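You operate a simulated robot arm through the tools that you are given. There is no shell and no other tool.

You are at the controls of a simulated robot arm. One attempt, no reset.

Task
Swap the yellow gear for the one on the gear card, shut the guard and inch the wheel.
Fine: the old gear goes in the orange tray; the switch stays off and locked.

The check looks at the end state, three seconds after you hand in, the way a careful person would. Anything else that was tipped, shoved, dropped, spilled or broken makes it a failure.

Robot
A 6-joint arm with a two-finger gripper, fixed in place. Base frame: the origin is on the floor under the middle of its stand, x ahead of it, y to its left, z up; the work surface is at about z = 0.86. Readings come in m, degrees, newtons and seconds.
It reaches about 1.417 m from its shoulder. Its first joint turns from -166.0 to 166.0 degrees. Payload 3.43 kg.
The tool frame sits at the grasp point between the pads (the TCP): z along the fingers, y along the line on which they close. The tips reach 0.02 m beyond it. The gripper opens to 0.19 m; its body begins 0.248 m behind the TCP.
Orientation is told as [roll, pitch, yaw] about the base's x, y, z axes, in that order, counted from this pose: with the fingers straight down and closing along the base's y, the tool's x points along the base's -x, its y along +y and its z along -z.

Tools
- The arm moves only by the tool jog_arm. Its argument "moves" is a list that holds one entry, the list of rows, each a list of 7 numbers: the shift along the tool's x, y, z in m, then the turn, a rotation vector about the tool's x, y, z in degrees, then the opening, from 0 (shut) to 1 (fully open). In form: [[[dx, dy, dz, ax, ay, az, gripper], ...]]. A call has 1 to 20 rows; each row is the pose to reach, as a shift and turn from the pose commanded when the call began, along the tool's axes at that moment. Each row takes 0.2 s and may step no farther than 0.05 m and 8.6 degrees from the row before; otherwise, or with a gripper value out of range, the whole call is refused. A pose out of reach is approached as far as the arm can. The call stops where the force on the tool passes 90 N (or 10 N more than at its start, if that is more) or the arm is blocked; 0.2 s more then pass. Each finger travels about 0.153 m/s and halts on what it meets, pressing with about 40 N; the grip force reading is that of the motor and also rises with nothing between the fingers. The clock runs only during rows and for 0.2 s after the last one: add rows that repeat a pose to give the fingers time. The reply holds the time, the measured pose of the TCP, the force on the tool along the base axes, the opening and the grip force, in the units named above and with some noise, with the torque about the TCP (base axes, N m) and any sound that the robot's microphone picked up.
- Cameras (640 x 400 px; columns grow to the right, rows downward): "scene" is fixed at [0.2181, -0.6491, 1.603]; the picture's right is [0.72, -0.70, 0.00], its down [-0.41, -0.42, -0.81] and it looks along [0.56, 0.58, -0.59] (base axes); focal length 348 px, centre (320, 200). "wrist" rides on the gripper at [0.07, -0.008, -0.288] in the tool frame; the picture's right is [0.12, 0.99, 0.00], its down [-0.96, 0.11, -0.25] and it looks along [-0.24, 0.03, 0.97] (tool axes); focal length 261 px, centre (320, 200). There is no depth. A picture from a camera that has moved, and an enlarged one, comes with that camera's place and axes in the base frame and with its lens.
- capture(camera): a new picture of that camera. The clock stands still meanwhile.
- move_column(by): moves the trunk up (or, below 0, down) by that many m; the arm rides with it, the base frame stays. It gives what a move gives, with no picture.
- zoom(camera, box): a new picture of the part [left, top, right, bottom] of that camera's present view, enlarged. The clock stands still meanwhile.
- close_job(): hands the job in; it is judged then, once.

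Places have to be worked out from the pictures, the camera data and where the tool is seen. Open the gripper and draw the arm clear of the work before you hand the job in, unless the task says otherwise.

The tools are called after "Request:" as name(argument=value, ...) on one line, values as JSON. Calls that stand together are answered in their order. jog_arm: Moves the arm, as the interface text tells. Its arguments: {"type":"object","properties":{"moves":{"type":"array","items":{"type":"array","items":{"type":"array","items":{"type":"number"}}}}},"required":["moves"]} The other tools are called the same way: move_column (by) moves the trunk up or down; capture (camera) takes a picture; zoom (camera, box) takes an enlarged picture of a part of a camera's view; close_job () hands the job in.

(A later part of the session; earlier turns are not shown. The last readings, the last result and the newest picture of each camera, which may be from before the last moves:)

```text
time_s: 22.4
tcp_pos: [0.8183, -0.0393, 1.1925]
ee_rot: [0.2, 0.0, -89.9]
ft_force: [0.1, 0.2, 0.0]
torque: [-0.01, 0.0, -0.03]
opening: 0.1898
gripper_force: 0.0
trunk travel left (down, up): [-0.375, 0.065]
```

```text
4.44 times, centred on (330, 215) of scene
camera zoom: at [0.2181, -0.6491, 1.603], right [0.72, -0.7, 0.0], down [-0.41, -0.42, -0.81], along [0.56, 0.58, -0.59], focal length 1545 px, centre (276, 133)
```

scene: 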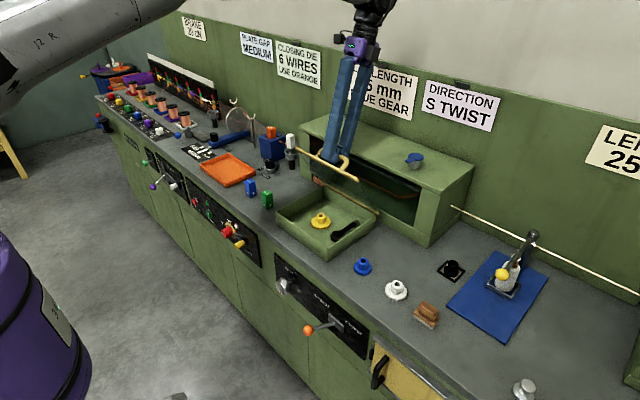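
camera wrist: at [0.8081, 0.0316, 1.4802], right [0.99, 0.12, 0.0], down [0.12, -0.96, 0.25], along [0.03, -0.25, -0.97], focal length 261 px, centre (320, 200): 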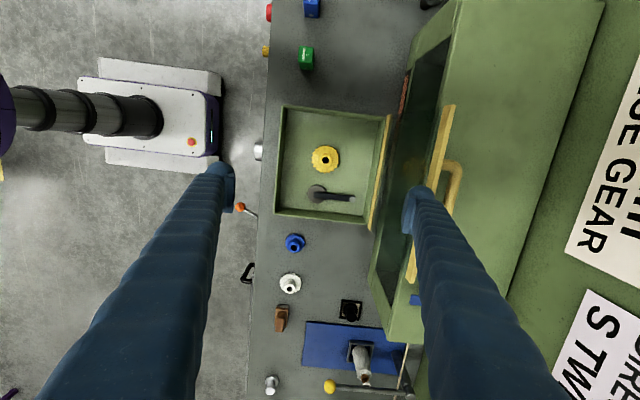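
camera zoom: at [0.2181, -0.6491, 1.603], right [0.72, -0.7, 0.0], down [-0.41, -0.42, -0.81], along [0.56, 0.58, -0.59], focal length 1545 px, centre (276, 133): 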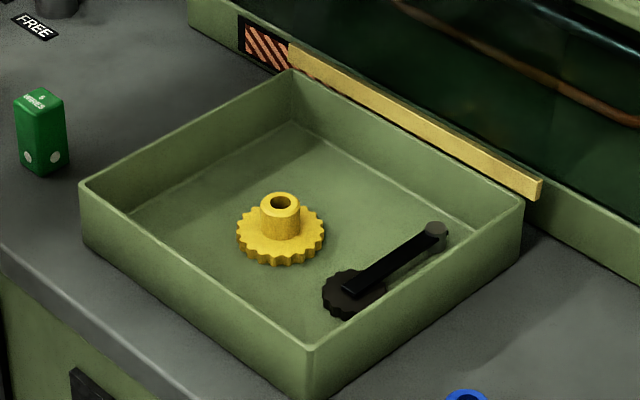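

Now the tray interior is visible: the yellow gear near (0.829, -0.021) and a black pinion on a swing arm that is presently not meshed. I centre over the yellow gear and lower for a closer view.

Request:
jog_arm(moves=[[[0.01, 0.005, 0.03, 0, 0, 0, 0.8], [0.018, 0.01, 0.07, 0, 0, 0, 0.6], [0.018, 0.01, 0.11, 0, 0, 0, 0.45], [0.018, 0.01, 0.13, 0, 0, 0, 0.4]]])

Request:
capture(camera="wrist")

Request:
zoom(camera="wrist", box=[260, 120, 400, 260])

Request:
zoom(camera="scene", box=[290, 190, 370, 250])

```text
time_s: 23.4
tcp_pos: [0.8261, -0.0216, 1.065]
ee_rot: [0.3, 0.0, -90.0]
ft_force: [-0.5, 0.0, 0.4]
torque: [0.0, -0.09, -0.01]
opening: 0.0759
gripper_force: 0.2
trunk travel left (down, up): [-0.375, 0.065]
```

```text
taken
camera wrist: at [0.8159, 0.0489, 1.3519], right [0.99, 0.12, 0.01], down [0.12, -0.96, 0.25], along [0.03, -0.25, -0.97], focal length 261 px, centre (320, 200)
```

wrist: 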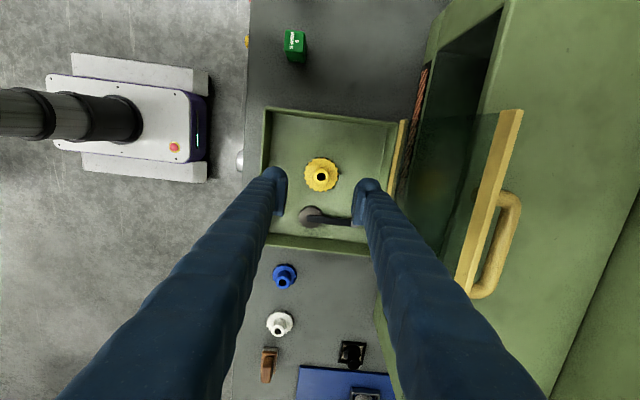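

```text
2.86 times, centred on (330, 190) of wrist
camera zoom: at [0.8159, 0.0489, 1.3519], right [0.99, 0.12, 0.01], down [0.12, -0.96, 0.25], along [0.03, -0.25, -0.97], focal length 745 px, centre (291, 229)
```

zoom: 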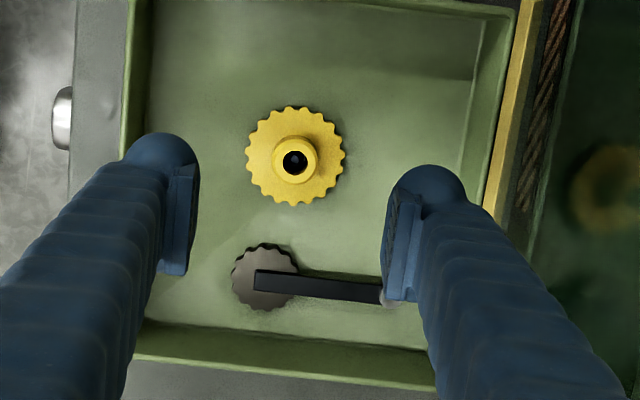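

```text
6.67 times, centred on (330, 220) of scene
camera zoom: at [0.2181, -0.6491, 1.603], right [0.72, -0.7, 0.0], down [-0.41, -0.42, -0.81], along [0.56, 0.58, -0.59], focal length 2318 px, centre (253, 67)
```

zoom: 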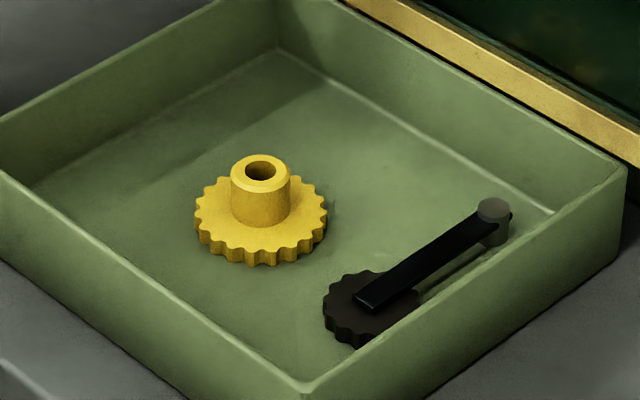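

The yellow hub is nearly under the TCP (offset ≈ +2.4 mm in x, +0.8 mm in y); its top is at z≈0.904. I level the tool and descend to just above the hub to check alignment.

Request:
jog_arm(moves=[[[0.0005, 0.001, 0.03, 0.2, 0, 0, 0.4], [0.001, 0.002, 0.07, 0.3, 0, 0, 0.4], [0.001, 0.002, 0.1, 0.3, 0, 0, 0.4], [0.001, 0.002, 0.125, 0.3, 0, 0, 0.4]]])

Request:
zoom(camera="wrist", box=[240, 120, 400, 260])

Request:
zoom(camera="scene", box=[270, 160, 380, 250])

```text
time_s: 24.4
tcp_pos: [0.8317, -0.0218, 0.9403]
ee_rot: [0.0, 0.0, -89.8]
ft_force: [-0.7, 0.8, -0.3]
torque: [0.03, 0.05, 0.01]
opening: 0.0759
gripper_force: 0.1
trunk travel left (down, up): [-0.375, 0.065]
```

```text
2.86 times, centred on (320, 190) of wrist
camera zoom: at [0.8223, 0.0499, 1.2264], right [0.99, 0.12, 0.0], down [0.12, -0.96, 0.25], along [0.03, -0.25, -0.97], focal length 745 px, centre (320, 229)
```

zoom: 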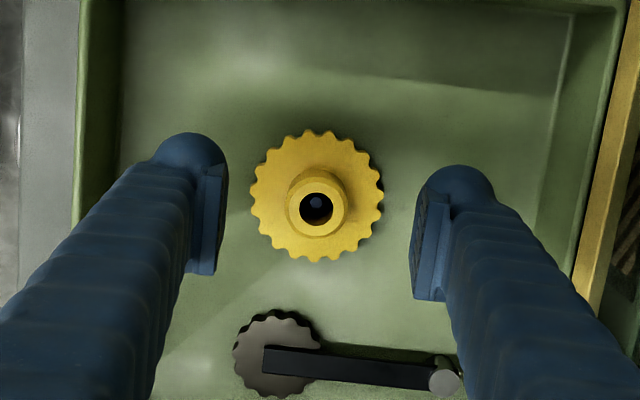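

```text
4.44 times, centred on (325, 205) of scene
camera zoom: at [0.2181, -0.6491, 1.603], right [0.72, -0.7, 0.0], down [-0.41, -0.42, -0.81], along [0.56, 0.58, -0.59], focal length 1545 px, centre (298, 178)
```

zoom: 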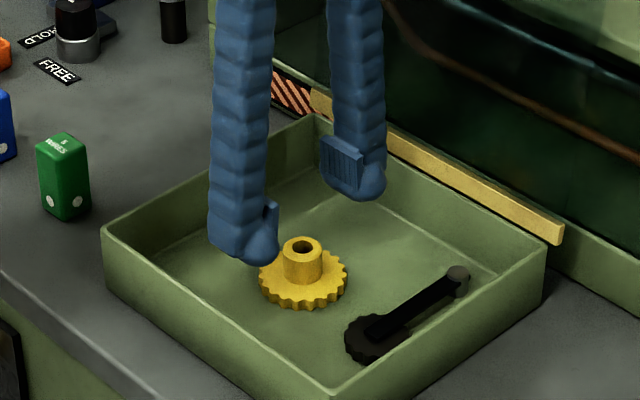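

Alignment is within about 1 mm. I descend so the tips sit just above the gear disc, then close on the hub.

Request:
jog_arm(moves=[[[0.0005, -0.0005, 0.015, 0, 0, 0, 0.35], [0.0008, -0.001, 0.03, 0, 0, 0, 0.3], [0.0008, -0.001, 0.037, 0, 0, 0, 0.25], [0.0008, -0.001, 0.037, 0, 0, 0, 0.15], [0.0008, -0.001, 0.037, 0, 0, 0, 0.05], [0.0008, -0.001, 0.037, 0, 0, 0, 0.05]]])

Request:
zoom(camera="wrist", box=[240, 120, 400, 260])

Request:
zoom(camera="scene", box=[270, 160, 380, 250])

```text
time_s: 25.8
tcp_pos: [0.8288, -0.0191, 0.9027]
ee_rot: [0.0, 0.0, -90.0]
ft_force: [0.2, 0.0, 0.1]
torque: [-0.03, 0.02, 0.0]
opening: 0.0238
gripper_force: 39.8
trunk travel left (down, up): [-0.375, 0.065]
```

```text
2.86 times, centred on (320, 190) of wrist
camera zoom: at [0.8201, 0.0513, 1.1896], right [0.99, 0.12, 0.0], down [0.12, -0.96, 0.25], along [0.03, -0.25, -0.97], focal length 745 px, centre (320, 229)
```

zoom: 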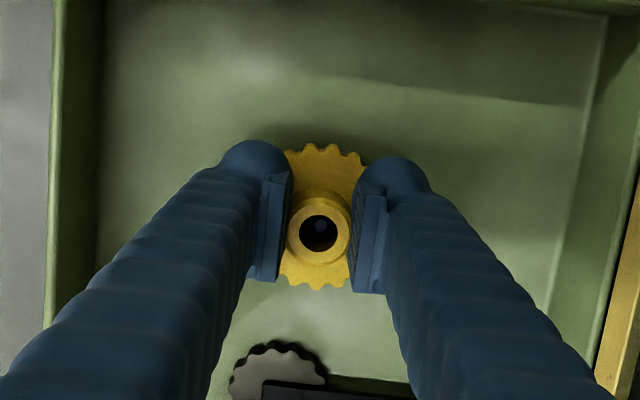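

```text
4.44 times, centred on (325, 205) of scene
camera zoom: at [0.2181, -0.6491, 1.603], right [0.72, -0.7, 0.0], down [-0.41, -0.42, -0.81], along [0.56, 0.58, -0.59], focal length 1545 px, centre (298, 178)
```

zoom: 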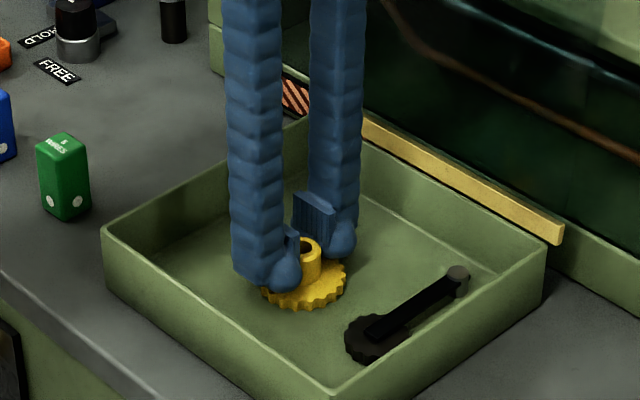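

The hub is gripped (opening 23.8 mm, 40 N). I take one hold reading to pin down this pose (the spindle position), then lift straight up.

Request:
jog_arm(moves=[[[0, 0, 0, 0, 0, 0, 0.0]]])

Request:
jog_arm(moves=[[[0, 0, 0, 0, 0, 0, 0.0]]])

Request:
jog_arm(moves=[[[0, 0, -0.005, 0, 0, 0, 0.0], [0, 0, -0.015, 0, 0, 0, 0.0], [0, 0, -0.025, 0, 0, 0, 0.0], [0, 0, -0.04, 0, 0, 0, 0.0]]])

Request:
zoom(camera="scene", box=[270, 150, 380, 240])

```text
time_s: 26.2
tcp_pos: [0.828, -0.0206, 0.9021]
ee_rot: [0.0, 0.0, -89.9]
ft_force: [-0.8, 0.3, -0.8]
torque: [0.0, 0.0, -0.02]
opening: 0.0238
gripper_force: 40.1
trunk travel left (down, up): [-0.375, 0.065]
```

```text
time_s: 26.6
tcp_pos: [0.8285, -0.0205, 0.9033]
ee_rot: [0.1, 0.0, -89.9]
ft_force: [0.1, 0.9, 0.3]
torque: [-0.02, -0.02, 0.02]
opening: 0.0238
gripper_force: 40.2
trunk travel left (down, up): [-0.375, 0.065]
```

```text
time_s: 27.6
tcp_pos: [0.8288, -0.0191, 0.9438]
ee_rot: [-0.1, 0.0, -89.8]
ft_force: [0.1, -0.4, -0.5]
torque: [-0.03, 0.0, -0.03]
opening: 0.0238
gripper_force: 39.9
trunk travel left (down, up): [-0.375, 0.065]
```

```text
4.44 times, centred on (325, 195) of scene
camera zoom: at [0.2181, -0.6491, 1.603], right [0.72, -0.7, 0.0], down [-0.41, -0.42, -0.81], along [0.56, 0.58, -0.59], focal length 1545 px, centre (298, 222)
```

zoom: 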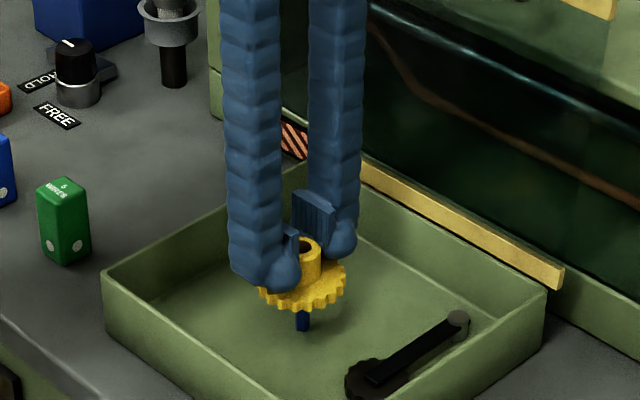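

The gear is free of a navy spindle peg. I lift it to z≈1.10 and carry it over toward the orange tray (about x 0.79, y 0.48).

Request:
jog_arm(moves=[[[0, 0, -0.04, 0, 0, 0, 0.0], [0, 0, -0.08, 0, 0, 0, 0.0], [0, 0, -0.12, 0, 0, 0, 0.0], [0, 0, -0.155, 0, 0, 0, 0.0]]])

Request:
capture(camera="wrist")

Request:
zoom(camera="scene", box=[280, 180, 380, 250])

Request:
zoom(camera="wrist", box=[240, 120, 400, 260])

```text
time_s: 28.6
tcp_pos: [0.8286, -0.0194, 1.099]
ee_rot: [0.0, 0.1, -89.9]
ft_force: [0.0, -0.3, -0.6]
torque: [0.0, 0.01, 0.01]
opening: 0.024
gripper_force: 40.0
trunk travel left (down, up): [-0.375, 0.065]
```

```text
taken
camera wrist: at [0.8186, 0.0514, 1.3853], right [0.99, 0.12, 0.0], down [0.12, -0.96, 0.25], along [0.03, -0.25, -0.97], focal length 261 px, centre (320, 200)
```

wrist: 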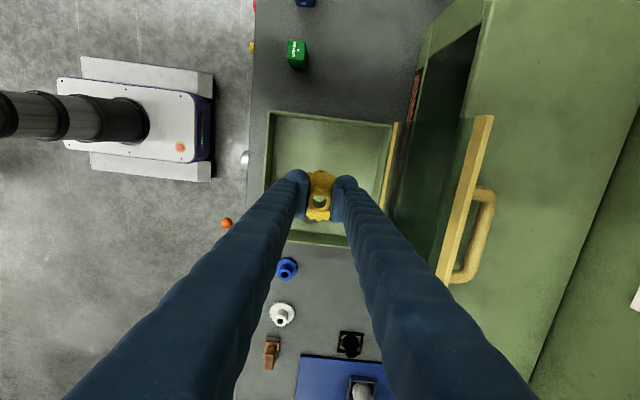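

```text
5.71 times, centred on (330, 215) of scene
camera zoom: at [0.2181, -0.6491, 1.603], right [0.72, -0.7, 0.0], down [-0.41, -0.42, -0.81], along [0.56, 0.58, -0.59], focal length 1987 px, centre (263, 114)
```

zoom: 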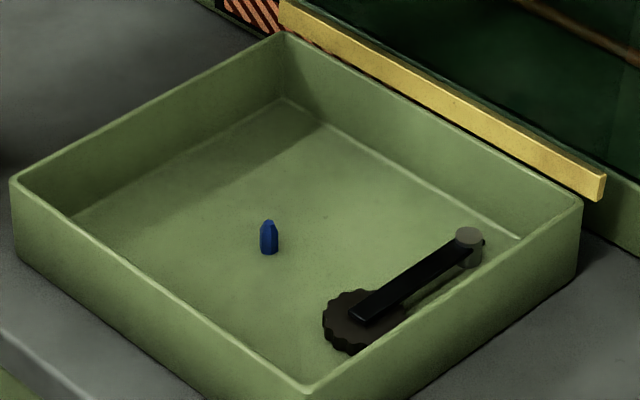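

```text
2.86 times, centred on (320, 190) of wrist
camera zoom: at [0.8186, 0.0514, 1.3853], right [0.99, 0.12, 0.0], down [0.12, -0.96, 0.25], along [0.03, -0.25, -0.97], focal length 745 px, centre (320, 229)
```

zoom: 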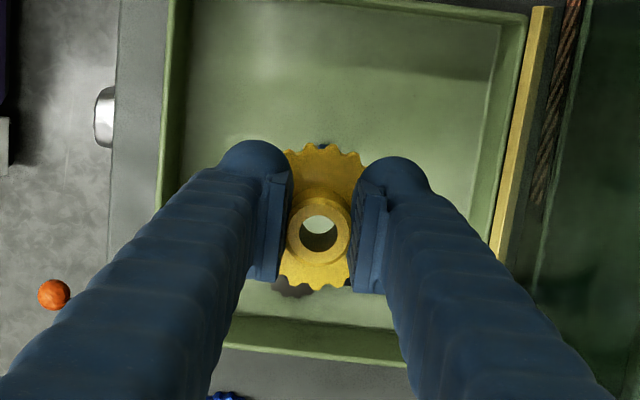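

The spindle peg is about 10 mm wide and 24 mm tall with a tapered tip; hub hole ~13.5 mm. Now I travel to above the orange tray.

Request:
jog_arm(moves=[[[0.04, -0.003, 0, 0, 0, 0, 0], [0.08, -0.006, 0, 0, 0, 0, 0], [0.125, -0.009, 0, 0, 0, 0, 0], [0.17, -0.012, 0, 0, 0, 0, 0], [0.215, -0.015, 0, 0, 0, 0, 0], [0.26, -0.018, 0, 0, 0, 0, 0], [0.305, -0.022, 0, 0, 0, 0, 0], [0.35, -0.026, 0, 0, 0, 0, 0], [0.395, -0.03, 0, 0, 0, 0, 0], [0.44, -0.034, 0, 0, 0, 0, 0], [0.475, -0.037, 0, 0, 0, 0, 0], [0.5, -0.039, 0, 0, 0, 0, 0]]])

Request:
capture(camera="wrist")

Request:
capture(camera="scene")

```text
time_s: 31.2
tcp_pos: [0.79, 0.481, 1.0968]
ee_rot: [-0.1, 0.1, -90.0]
ft_force: [-0.8, -0.1, -1.0]
torque: [-0.02, 0.01, 0.02]
opening: 0.024
gripper_force: 40.1
trunk travel left (down, up): [-0.375, 0.065]
```

```text
taken
camera wrist: at [0.7809, 0.5524, 1.3838], right [0.99, 0.12, 0.0], down [0.12, -0.96, 0.25], along [0.03, -0.25, -0.97], focal length 261 px, centre (320, 200)
```

wrist: 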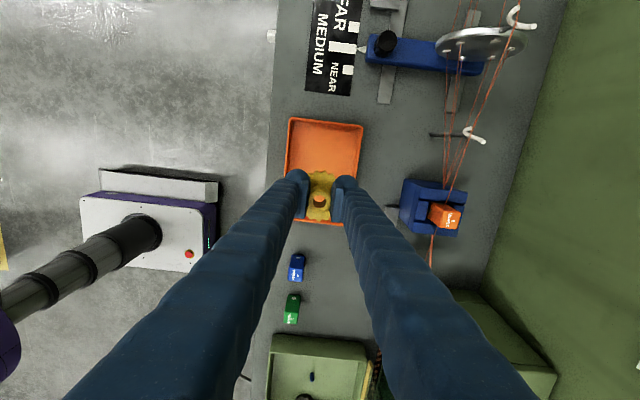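

```text
taken
```

scene: 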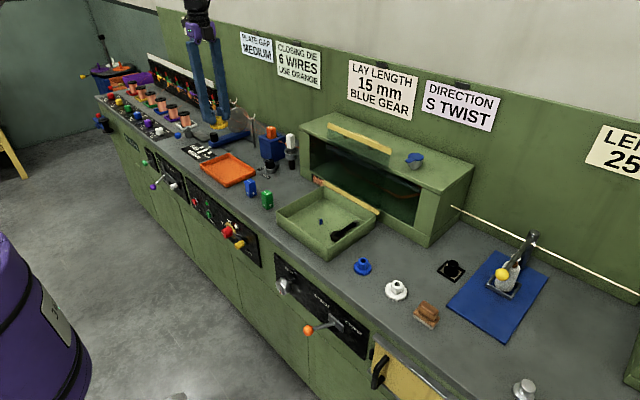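

The TCP is over the tray centre (tray x 0.72–0.865, y 0.39–0.57). I descend to about 25 mm above set-down and check.

Request:
jog_arm(moves=[[[0, 0, 0.04, 0, 0, 0, 0], [0, 0, 0.08, 0, 0, 0, 0], [0, 0, 0.12, 0, 0, 0, 0], [0, 0, 0.15, 0, 0, 0, 0], [0, 0, 0.165, 0, 0, 0, 0]]])

Request:
capture(camera="wrist")

Request:
zoom(camera="scene", box=[180, 110, 290, 200])

```text
time_s: 32.4
tcp_pos: [0.7906, 0.4798, 0.9335]
ee_rot: [0.0, 0.0, -89.9]
ft_force: [0.2, 0.7, -0.4]
torque: [0.01, 0.05, -0.02]
opening: 0.0236
gripper_force: 39.3
trunk travel left (down, up): [-0.375, 0.065]
```

```text
taken
camera wrist: at [0.7814, 0.5513, 1.2199], right [0.99, 0.12, 0.0], down [0.12, -0.96, 0.25], along [0.03, -0.25, -0.97], focal length 261 px, centre (320, 200)
```

wrist: 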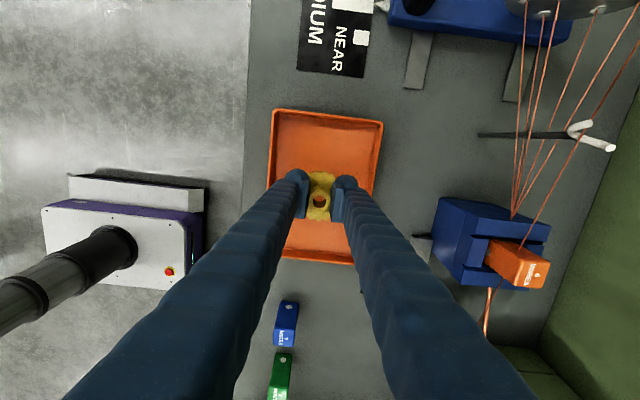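

```text
4.44 times, centred on (235, 155) of scene
camera zoom: at [0.2181, -0.6491, 1.603], right [0.72, -0.7, 0.0], down [-0.41, -0.42, -0.81], along [0.56, 0.58, -0.59], focal length 1545 px, centre (698, 400)
```

zoom: 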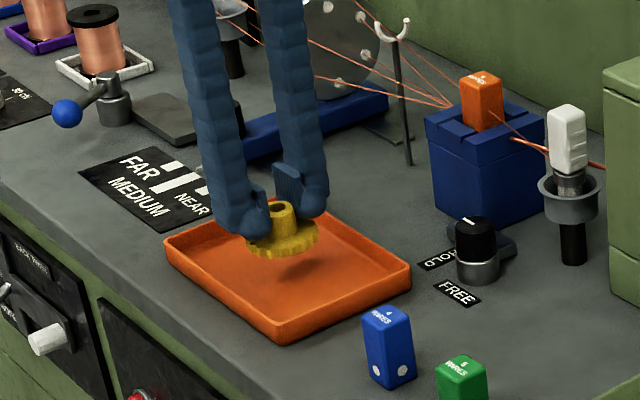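

Gear is over the tray floor. I lower in small steps to just about contact.

Request:
jog_arm(moves=[[[0, 0, 0.008, 0, 0, 0, 0], [0, 0, 0.015, 0, 0, 0, 0], [0, 0, 0.02, 0, 0, 0, 0], [0, 0, 0.024, 0, 0, 0, 0]]])

Request:
jog_arm(moves=[[[0, 0, 0.002, 0, 0, 0, 0], [0, 0, 0.004, 0, 0, 0, 0]]])

Request:
zoom(camera="scene", box=[190, 130, 270, 200])

```text
time_s: 33.4
tcp_pos: [0.7894, 0.4799, 0.909]
ee_rot: [0.0, 0.0, -89.9]
ft_force: [-0.9, 0.5, -1.0]
torque: [0.02, 0.01, -0.02]
opening: 0.024
gripper_force: 40.3
trunk travel left (down, up): [-0.375, 0.065]
```

```text
time_s: 34.0
tcp_pos: [0.7892, 0.4799, 0.904]
ee_rot: [0.0, -0.1, -89.9]
ft_force: [-0.2, 0.0, -0.1]
torque: [0.01, 0.0, -0.02]
opening: 0.0236
gripper_force: 40.5
trunk travel left (down, up): [-0.375, 0.065]
```

```text
5.71 times, centred on (230, 165) of scene
camera zoom: at [0.2181, -0.6491, 1.603], right [0.72, -0.7, 0.0], down [-0.41, -0.42, -0.81], along [0.56, 0.58, -0.59], focal length 1987 px, centre (834, 400)
```

zoom: 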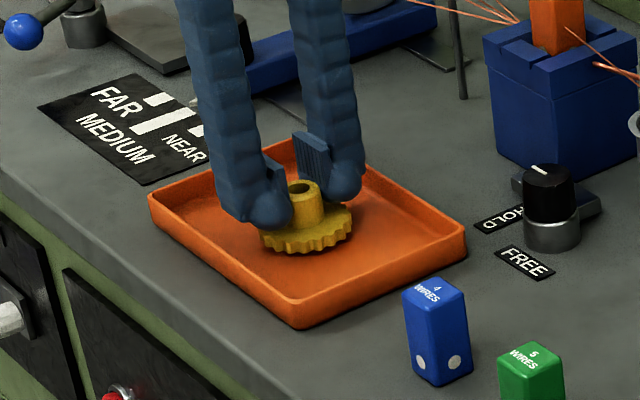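

No contact yet at TCP z 0.904. I ease down a few millimetres more.

Request:
jog_arm(moves=[[[0, 0, 0.0015, 0, 0, 0, 0], [0, 0, 0.003, 0, 0, 0, 0]]])

Request:
jog_arm(moves=[[[0, 0, 0.0015, 0, 0, 0, 0], [0, 0, 0.003, 0, 0, 0, 0]]])

```text
time_s: 34.6
tcp_pos: [0.7897, 0.4805, 0.9001]
ee_rot: [-0.1, 0.0, -89.9]
ft_force: [-0.1, 0.2, -0.8]
torque: [-0.03, -0.02, 0.03]
opening: 0.0241
gripper_force: 40.2
trunk travel left (down, up): [-0.375, 0.065]
```

```text
time_s: 35.2
tcp_pos: [0.7903, 0.4797, 0.9002]
ee_rot: [0.0, 0.0, -90.0]
ft_force: [-0.9, -1.6, 8.9]
torque: [-0.16, 0.19, -0.04]
opening: 0.0236
gripper_force: 40.3
trunk travel left (down, up): [-0.375, 0.065]
```

Contact (9 N): the gear rests on the tray floor. I open gently and rise.

Request:
jog_arm(moves=[[[0, 0, -0.001, 0, 0, 0, 0.16], [0, 0, -0.001, 0, 0, 0, 0.25], [0, 0, -0.001, 0, 0, 0, 0.25], [0, 0, -0.015, 0, 0, 0, 0.25], [0, 0, -0.04, 0, 0, 0, 0.25], [0, 0, -0.08, 0, 0, 0, 0.3], [0, 0, -0.12, 0, 0, 0, 0.3], [0, 0, -0.16, 0, 0, 0, 0.4], [0, 0, -0.2, 0, 0, 0, 0.5]]])

Request:
zoom(camera="scene", box=[170, 120, 290, 210])

```text
time_s: 37.2
tcp_pos: [0.7891, 0.4787, 1.0993]
ee_rot: [-0.1, 0.0, -89.9]
ft_force: [-1.2, -0.4, 0.7]
torque: [-0.01, -0.05, -0.01]
opening: 0.0948
gripper_force: 0.0
trunk travel left (down, up): [-0.375, 0.065]
```

```text
4.44 times, centred on (230, 165) of scene
camera zoom: at [0.2181, -0.6491, 1.603], right [0.72, -0.7, 0.0], down [-0.41, -0.42, -0.81], along [0.56, 0.58, -0.59], focal length 1545 px, centre (720, 356)
```

zoom: 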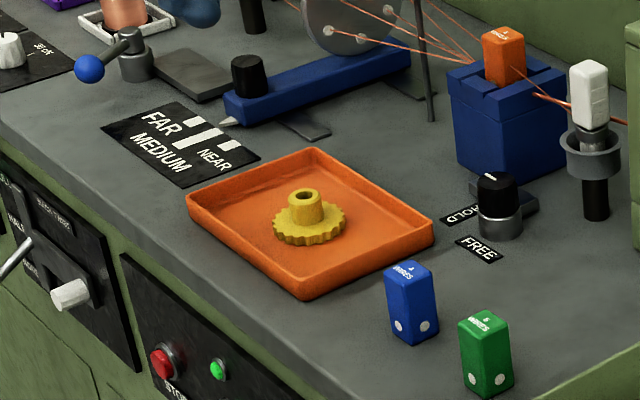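

The yellow gear sits flat in the orange tray. I travel back at the same height to above the blue gear near (0.779, -0.244).

Request:
jog_arm(moves=[[[-0.045, 0, 0, 0, 0, 0, 0.5], [-0.09, 0, 0, 0, 0, 0, 0.5], [-0.135, 0, 0, 0, 0, 0, 0.5], [-0.18, 0, 0, 0, 0, 0, 0.5], [-0.225, 0, 0, 0, 0, 0, 0.5], [-0.27, 0, 0, 0, 0, 0, 0.5], [-0.315, 0, 0, 0, 0, 0, 0.5], [-0.36, 0, 0, 0, 0, 0, 0.5], [-0.405, 0, 0, 0, 0, 0, 0.5], [-0.45, 0, 0, 0, 0, 0, 0.5], [-0.495, -0.001, 0, 0, 0, 0, 0.5], [-0.54, -0.003, 0, 0, 0, 0, 0.5], [-0.585, -0.005, 0, 0, 0, 0, 0.5], [-0.63, -0.007, 0, 0, 0, 0, 0.5], [-0.675, -0.009, 0, 0, 0, 0, 0.5], [-0.71, -0.01, 0, 0, 0, 0, 0.5], [-0.723, -0.01, 0, 0, 0, 0, 0.45]]])

Request:
capture(camera="wrist")

Request:
zoom(camera="wrist", box=[240, 120, 400, 260])

```text
time_s: 40.8
tcp_pos: [0.7792, -0.2444, 1.0986]
ee_rot: [0.0, -0.1, -90.0]
ft_force: [-0.1, -1.0, -0.3]
torque: [-0.01, -0.02, -0.03]
opening: 0.0858
gripper_force: 0.0
trunk travel left (down, up): [-0.375, 0.065]
```

```text
taken
camera wrist: at [0.7707, -0.1728, 1.386], right [0.99, 0.12, 0.0], down [0.12, -0.96, 0.25], along [0.03, -0.25, -0.97], focal length 261 px, centre (320, 200)
```

wrist: 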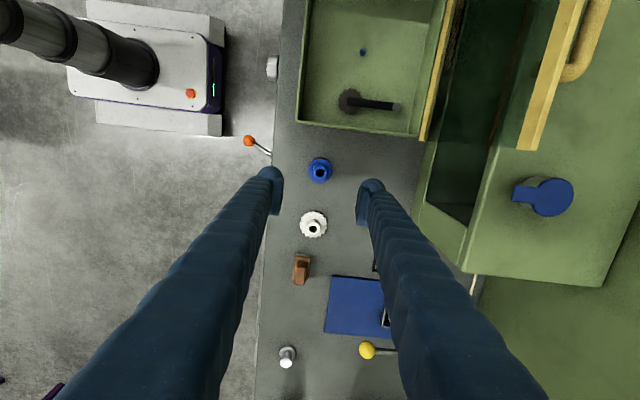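

```text
2.86 times, centred on (320, 190) of wrist
camera zoom: at [0.7707, -0.1728, 1.386], right [0.99, 0.12, 0.0], down [0.12, -0.96, 0.25], along [0.03, -0.25, -0.97], focal length 745 px, centre (320, 229)
```

zoom: 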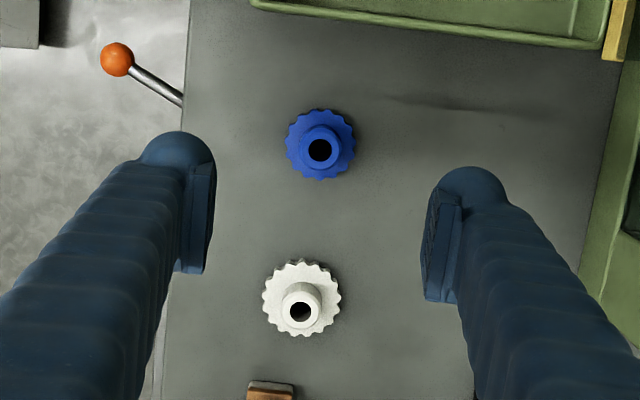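

The blue gear hub is right under the tool axis (within half a pixel). I descend to ~35 mm above grip height and recheck.

Request:
jog_arm(moves=[[[0, 0, 0.045, 0, 0, 0, 0.4], [0, 0, 0.09, 0, 0, 0, 0.4], [0, 0, 0.135, 0, 0, 0, 0.35], [0, 0, 0.168, 0, 0, 0, 0.35]]])

Request:
zoom(camera="wrist", box=[240, 120, 400, 260])

Request:
zoom(camera="scene", box=[310, 220, 420, 310])

```text
time_s: 41.8
tcp_pos: [0.7815, -0.2437, 0.9322]
ee_rot: [0.0, 0.0, -90.0]
ft_force: [0.4, 0.2, 0.4]
torque: [0.03, 0.03, 0.01]
opening: 0.0664
gripper_force: 0.0
trunk travel left (down, up): [-0.375, 0.065]
```

```text
2.86 times, centred on (320, 190) of wrist
camera zoom: at [0.771, -0.1724, 1.2181], right [0.99, 0.12, 0.0], down [0.12, -0.96, 0.25], along [0.03, -0.25, -0.97], focal length 745 px, centre (320, 229)
```

zoom: 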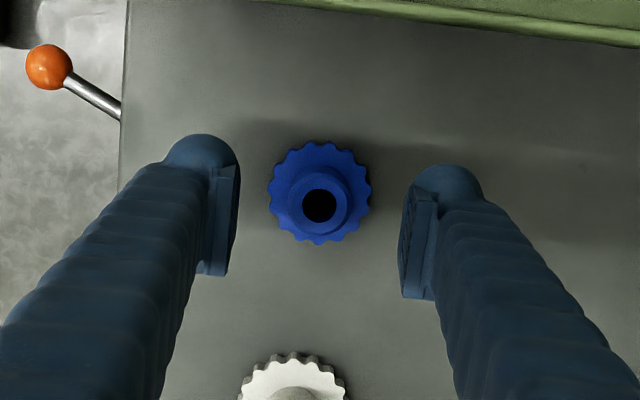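

```text
4.44 times, centred on (365, 265) of scene
camera zoom: at [0.2181, -0.6491, 1.603], right [0.72, -0.7, 0.0], down [-0.41, -0.42, -0.81], along [0.56, 0.58, -0.59], focal length 1545 px, centre (120, -89)
```

zoom: 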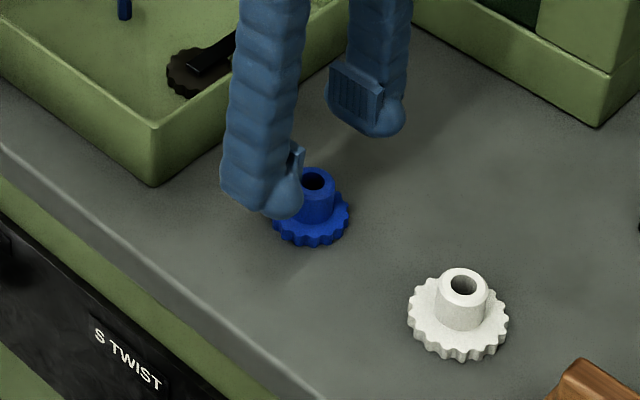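

Hub aligned within ~1 mm. I descend to grip height (TCP z≈0.895) and close on the blue hub.

Request:
jog_arm(moves=[[[0.0005, 0, 0.015, 0, 0, 0, 0.3], [0.0008, 0, 0.03, 0, 0, 0, 0.28], [0.0008, 0, 0.037, 0, 0, 0, 0.25], [0.0008, 0, 0.037, 0, 0, 0, 0.25]]])

Request:
zoom(camera="wrist", box=[240, 120, 400, 260])

```text
time_s: 42.8
tcp_pos: [0.7796, -0.2424, 0.8939]
ee_rot: [0.0, -0.1, -89.8]
ft_force: [0.2, -0.5, 0.2]
torque: [0.04, -0.01, -0.01]
opening: 0.0476
gripper_force: 0.1
trunk travel left (down, up): [-0.375, 0.065]
```

```text
2.86 times, centred on (320, 190) of wrist
camera zoom: at [0.7709, -0.1714, 1.181], right [0.99, 0.12, 0.0], down [0.12, -0.96, 0.25], along [0.03, -0.25, -0.97], focal length 745 px, centre (320, 229)
```

zoom: 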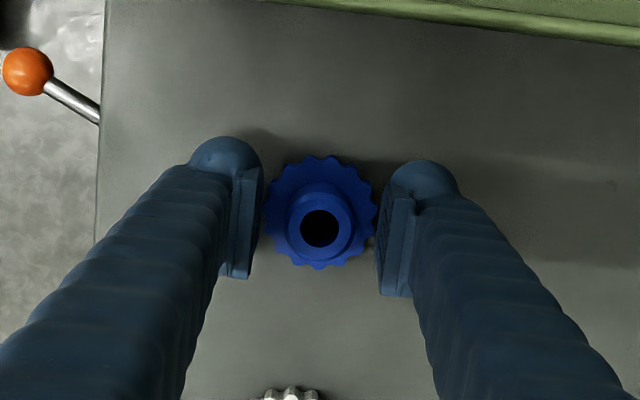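

The hub is centred in x; I nudge 1.5 mm in +y to match how the yellow one sat, then close.

Request:
jog_arm(moves=[[[0.0015, 0, 0, 0, 0, 0, 0.25], [0.0015, 0, 0, 0, 0, 0, 0.15], [0.0015, 0, 0, 0, 0, 0, 0.05], [0.0015, 0, 0, 0, 0, 0, 0], [0.0015, 0, 0, 0, 0, 0, 0]]])

Request:
zoom(camera="wrist", box=[240, 120, 400, 260])

```text
time_s: 44.0
tcp_pos: [0.7799, -0.2414, 0.8941]
ee_rot: [0.0, 0.1, -89.9]
ft_force: [-0.6, -0.6, -0.8]
torque: [-0.02, -0.02, -0.02]
opening: 0.0238
gripper_force: 39.8
trunk travel left (down, up): [-0.375, 0.065]
```

```text
2.86 times, centred on (320, 190) of wrist
camera zoom: at [0.7711, -0.1696, 1.1808], right [0.99, 0.12, 0.0], down [0.12, -0.96, 0.25], along [0.03, -0.25, -0.97], focal length 745 px, centre (320, 229)
```

zoom: 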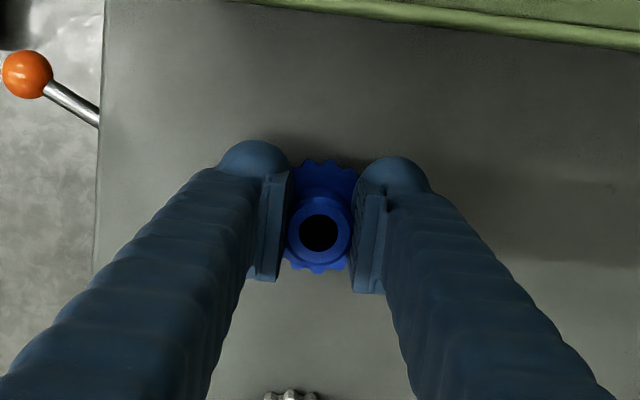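

Gripped identically to the yellow one (23.8 mm opening, hub centred the same in the view). I lift straight up to z≈1.10.

Request:
jog_arm(moves=[[[0, 0, -0.01, 0, 0, 0, 0], [0, 0, -0.04, 0, 0, 0, 0], [0, 0, -0.085, 0, 0, 0, 0], [0, 0, -0.13, 0, 0, 0, 0], [0, 0, -0.175, 0, 0, 0, 0], [0, 0, -0.205, 0, 0, 0, 0], [0, 0, -0.205, 0, 0, 0, 0]]])

Request:
jog_arm(moves=[[[0, 0, 0, 0, 0, 0, 0]]])

Request:
jog_arm(moves=[[[0, 0, 0, 0, 0, 0, 0]]])

Request:
capture(camera="wrist")

```text
time_s: 45.6
tcp_pos: [0.781, -0.2411, 1.099]
ee_rot: [-0.1, 0.0, -89.9]
ft_force: [0.8, -0.1, -0.6]
torque: [0.0, 0.04, -0.03]
opening: 0.0239
gripper_force: 39.7
trunk travel left (down, up): [-0.375, 0.065]
```

```text
time_s: 46.0
tcp_pos: [0.7804, -0.2402, 1.0992]
ee_rot: [0.0, -0.1, -89.9]
ft_force: [0.6, 0.1, -1.4]
torque: [0.03, 0.0, 0.0]
opening: 0.024
gripper_force: 40.1
trunk travel left (down, up): [-0.375, 0.065]
```

```text
time_s: 46.4
tcp_pos: [0.7813, -0.2417, 1.0985]
ee_rot: [0.0, -0.1, -90.0]
ft_force: [0.6, -0.1, 0.0]
torque: [0.0, -0.02, 0.03]
opening: 0.024
gripper_force: 40.3
trunk travel left (down, up): [-0.375, 0.065]
```

```text
taken
camera wrist: at [0.7716, -0.1699, 1.3859], right [0.99, 0.12, 0.0], down [0.12, -0.96, 0.25], along [0.03, -0.25, -0.97], focal length 261 px, centre (320, 200)
```

wrist: 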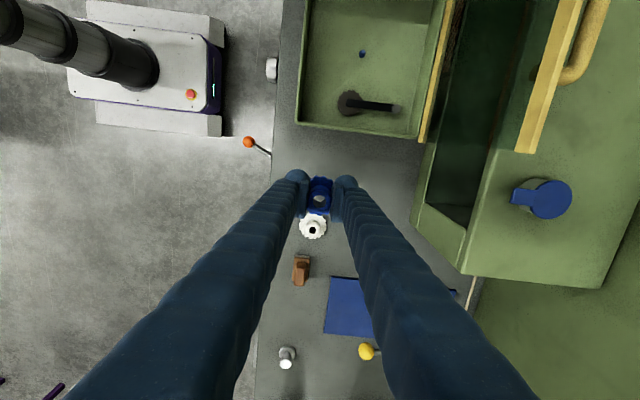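

Averaged readings give TCP (0.7807, -0.2411); the spindle pose was (0.8285, -0.0197). I shift by (+0.048, +0.221) at this height.

Request:
jog_arm(moves=[[[0.04, 0.009, 0, 0, 0, 0, 0], [0.08, 0.018, 0, 0, 0, 0, 0], [0.12, 0.027, 0, 0, 0, 0, 0], [0.16, 0.036, 0, 0, 0, 0, 0], [0.2, 0.045, 0, 0, 0, 0, 0], [0.2214, 0.0479, 0, 0, 0, 0, 0], [0.2214, 0.0479, 0, 0, 0, 0, 0]]])

Request:
jog_arm(moves=[[[0, 0, 0.04, 0, 0, 0, 0], [0, 0, 0.08, 0, 0, 0, 0], [0, 0, 0.12, 0, 0, 0, 0], [0, 0, 0.15, 0, 0, 0, 0], [0, 0, 0.15, 0, 0, 0, 0]]])

Request:
jog_arm(moves=[[[0, 0, 0, 0, 0, 0, 0]]])

Request:
zoom(camera="wrist", box=[240, 120, 400, 260])

Request:
zoom(camera="scene", box=[290, 170, 370, 240])

```text
time_s: 48.0
tcp_pos: [0.8278, -0.0186, 1.0978]
ee_rot: [0.0, 0.0, -90.1]
ft_force: [-0.1, 0.0, -0.8]
torque: [0.03, -0.01, 0.0]
opening: 0.0237
gripper_force: 39.8
trunk travel left (down, up): [-0.375, 0.065]
```

```text
time_s: 49.2
tcp_pos: [0.8275, -0.0192, 0.9483]
ee_rot: [0.1, 0.0, -89.9]
ft_force: [0.5, 0.0, -0.6]
torque: [0.0, 0.0, -0.03]
opening: 0.0236
gripper_force: 39.8
trunk travel left (down, up): [-0.375, 0.065]
```

```text
time_s: 49.6
tcp_pos: [0.8277, -0.0183, 0.9492]
ee_rot: [0.1, 0.0, -89.9]
ft_force: [0.1, 0.6, -0.6]
torque: [-0.01, -0.03, 0.02]
opening: 0.0239
gripper_force: 40.2
trunk travel left (down, up): [-0.375, 0.065]
```

```text
2.86 times, centred on (320, 190) of wrist
camera zoom: at [0.819, 0.0525, 1.2356], right [0.99, 0.12, 0.0], down [0.12, -0.96, 0.25], along [0.03, -0.25, -0.97], focal length 745 px, centre (320, 229)
```

zoom: 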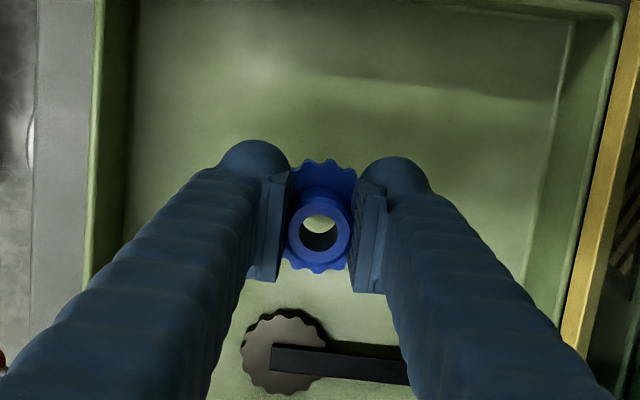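

```text
5.71 times, centred on (330, 205) of scene
camera zoom: at [0.2181, -0.6491, 1.603], right [0.72, -0.7, 0.0], down [-0.41, -0.42, -0.81], along [0.56, 0.58, -0.59], focal length 1987 px, centre (263, 171)
```

zoom: 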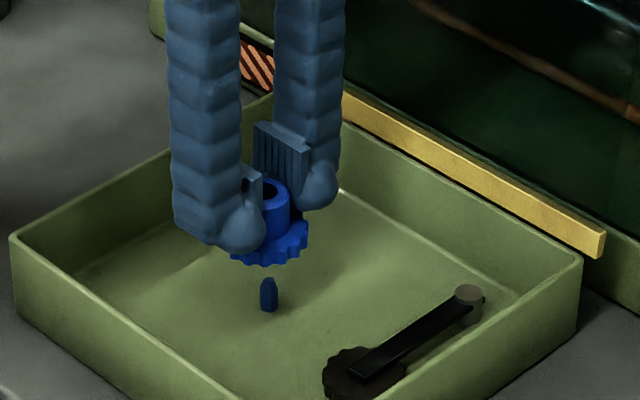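

Scene view shows the hub axis over the peg; averaged readings suggest ~1 mm correction. I apply it and lower slowly with force watched.

Request:
jog_arm(moves=[[[-0.0008, 0.0008, 0.01, 0, 0, 0, 0], [-0.0008, 0.0008, 0.018, 0, 0, 0, 0], [-0.0008, 0.0008, 0.022, 0, 0, 0, 0], [-0.0008, 0.0008, 0.025, 0, 0, 0, 0], [-0.0008, 0.0008, 0.028, 0, 0, 0, 0], [-0.0008, 0.0008, 0.031, 0, 0, 0, 0]]])

Request:
zoom(camera="wrist", box=[280, 160, 360, 230])

Request:
zoom(camera="scene", box=[290, 170, 370, 240])

```text
time_s: 51.0
tcp_pos: [0.8282, -0.0202, 0.9178]
ee_rot: [0.0, -0.1, -89.9]
ft_force: [-1.2, 0.4, -0.9]
torque: [-0.01, 0.02, 0.01]
opening: 0.0239
gripper_force: 40.6
trunk travel left (down, up): [-0.375, 0.065]
```

```text
5.71 times, centred on (320, 195) of wrist
camera zoom: at [0.8199, 0.0515, 1.2047], right [0.99, 0.12, 0.0], down [0.12, -0.96, 0.25], along [0.03, -0.25, -0.97], focal length 1489 px, centre (320, 229)
```

zoom: 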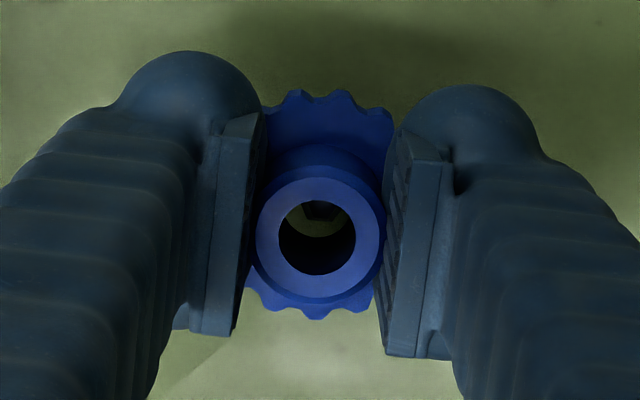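

```text
5.71 times, centred on (330, 205) of scene
camera zoom: at [0.2181, -0.6491, 1.603], right [0.72, -0.7, 0.0], down [-0.41, -0.42, -0.81], along [0.56, 0.58, -0.59], focal length 1987 px, centre (263, 171)
```

zoom: 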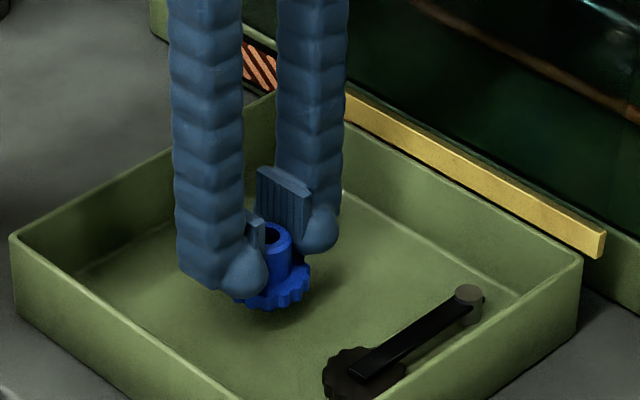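

No contact force, and the peg tip is visible inside the bore. I lower the remaining ~15 mm.

Request:
jog_arm(moves=[[[0, 0, 0.003, 0, 0, 0, 0], [0, 0, 0.006, 0, 0, 0, 0], [0, 0, 0.009, 0, 0, 0, 0], [0, 0, 0.012, 0, 0, 0, 0]]])

Request:
jog_arm(moves=[[[0, 0, 0.0015, 0, 0, 0, 0], [0, 0, 0.003, 0, 0, 0, 0]]])

Request:
zoom(camera="scene", box=[290, 170, 370, 240])

Request:
zoom(camera="wrist", box=[280, 160, 360, 230])

```text
time_s: 52.0
tcp_pos: [0.8287, -0.0198, 0.9056]
ee_rot: [-0.1, 0.0, -89.8]
ft_force: [-0.4, 0.4, -0.1]
torque: [-0.02, 0.0, -0.05]
opening: 0.0237
gripper_force: 40.3
trunk travel left (down, up): [-0.375, 0.065]
```

```text
time_s: 52.6
tcp_pos: [0.8286, -0.0198, 0.904]
ee_rot: [0.0, 0.0, -89.9]
ft_force: [0.6, -0.5, -0.5]
torque: [0.01, 0.0, 0.0]
opening: 0.0237
gripper_force: 40.5
trunk travel left (down, up): [-0.375, 0.065]
```

```text
5.71 times, centred on (330, 205) of scene
camera zoom: at [0.2181, -0.6491, 1.603], right [0.72, -0.7, 0.0], down [-0.41, -0.42, -0.81], along [0.56, 0.58, -0.59], focal length 1987 px, centre (263, 171)
```

zoom: 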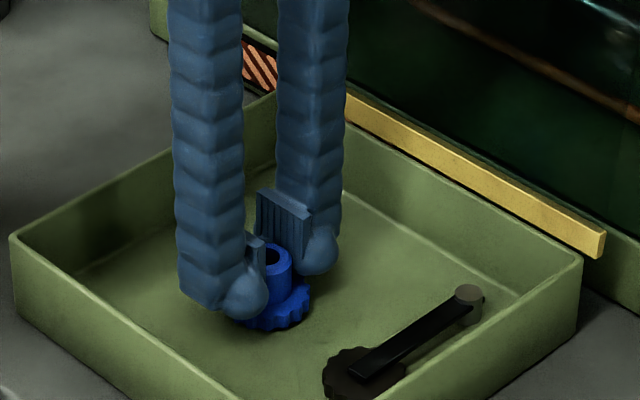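

```text
5.71 times, centred on (320, 195) of wrist
camera zoom: at [0.82, 0.0513, 1.1897], right [0.99, 0.12, 0.0], down [0.12, -0.96, 0.25], along [0.03, -0.25, -0.97], focal length 1489 px, centre (320, 229)
```

zoom: 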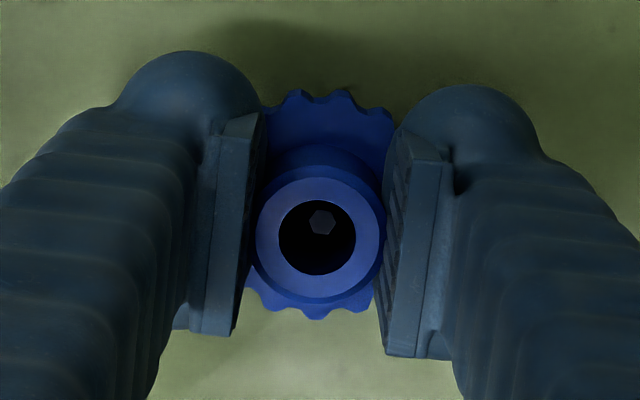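

The hex peg is inside the bore and no force yet. I keep lowering in small steps until the disc seats.

Request:
jog_arm(moves=[[[0, 0, 0.0015, 0, 0, 0, 0], [0, 0, 0.003, 0, 0, 0, 0]]])

Request:
jog_arm(moves=[[[0, 0, 0.0015, 0, 0, 0, 0], [0, 0, 0.003, 0, 0, 0, 0]]])

```text
time_s: 53.2
tcp_pos: [0.828, -0.0203, 0.9007]
ee_rot: [0.0, 0.0, -89.9]
ft_force: [0.5, 0.3, -0.3]
torque: [0.0, 0.0, -0.01]
opening: 0.0237
gripper_force: 39.8
trunk travel left (down, up): [-0.375, 0.065]
```

```text
time_s: 53.8
tcp_pos: [0.8283, -0.0202, 0.8993]
ee_rot: [0.2, -0.1, -89.9]
ft_force: [-0.9, 0.5, 24.5]
torque: [-0.08, 0.13, -0.03]
opening: 0.0238
gripper_force: 40.2
trunk travel left (down, up): [-0.375, 0.065]
```

Contact at 24 N with the disc seated (base ≈ z 0.865). I ease off the push, open and rise, then inspect.

Request:
jog_arm(moves=[[[0, 0, -0.002, 0, 0, 0, 0], [0, 0, -0.002, 0, 0, 0, 0.16], [0, 0, -0.002, 0, 0, 0, 0.25], [0, 0, -0.002, 0, 0, 0, 0.3], [0, 0, -0.02, 0, 0, 0, 0.3], [0, 0, -0.05, 0, 0, 0, 0.35], [0, 0, -0.09, 0, 0, 0, 0.4], [0, 0, -0.13, 0, 0, 0, 0.5]]])

Request:
zoom(camera="scene", box=[290, 170, 380, 250])

Request:
zoom(camera="wrist", box=[240, 110, 400, 250])

```text
time_s: 55.6
tcp_pos: [0.828, -0.02, 1.0271]
ee_rot: [-0.2, 0.0, -89.9]
ft_force: [-1.1, 0.3, 0.8]
torque: [-0.02, -0.03, -0.01]
opening: 0.0951
gripper_force: 0.1
trunk travel left (down, up): [-0.375, 0.065]
```

```text
5.00 times, centred on (335, 210) of scene
camera zoom: at [0.2181, -0.6491, 1.603], right [0.72, -0.7, 0.0], down [-0.41, -0.42, -0.81], along [0.56, 0.58, -0.59], focal length 1738 px, centre (245, 150)
```

zoom: 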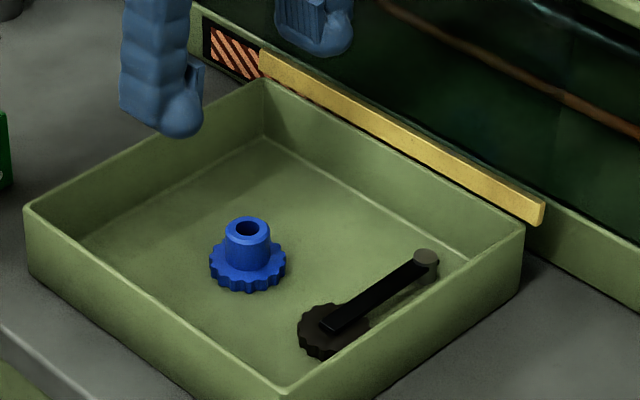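

```text
2.86 times, centred on (320, 180) of wrist
camera zoom: at [0.8185, 0.0519, 1.3146], right [0.99, 0.12, 0.0], down [0.12, -0.96, 0.25], along [0.03, -0.25, -0.97], focal length 745 px, centre (320, 257)
```

zoom: 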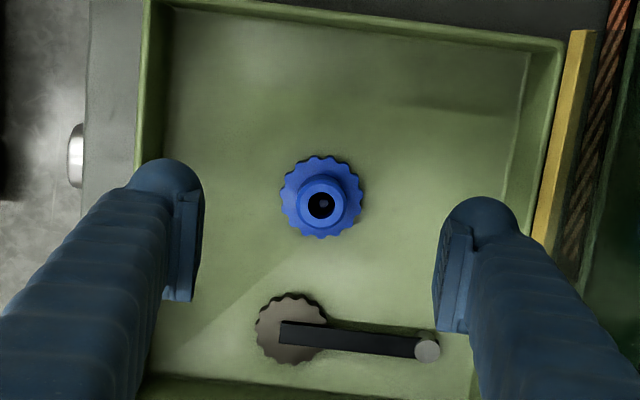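

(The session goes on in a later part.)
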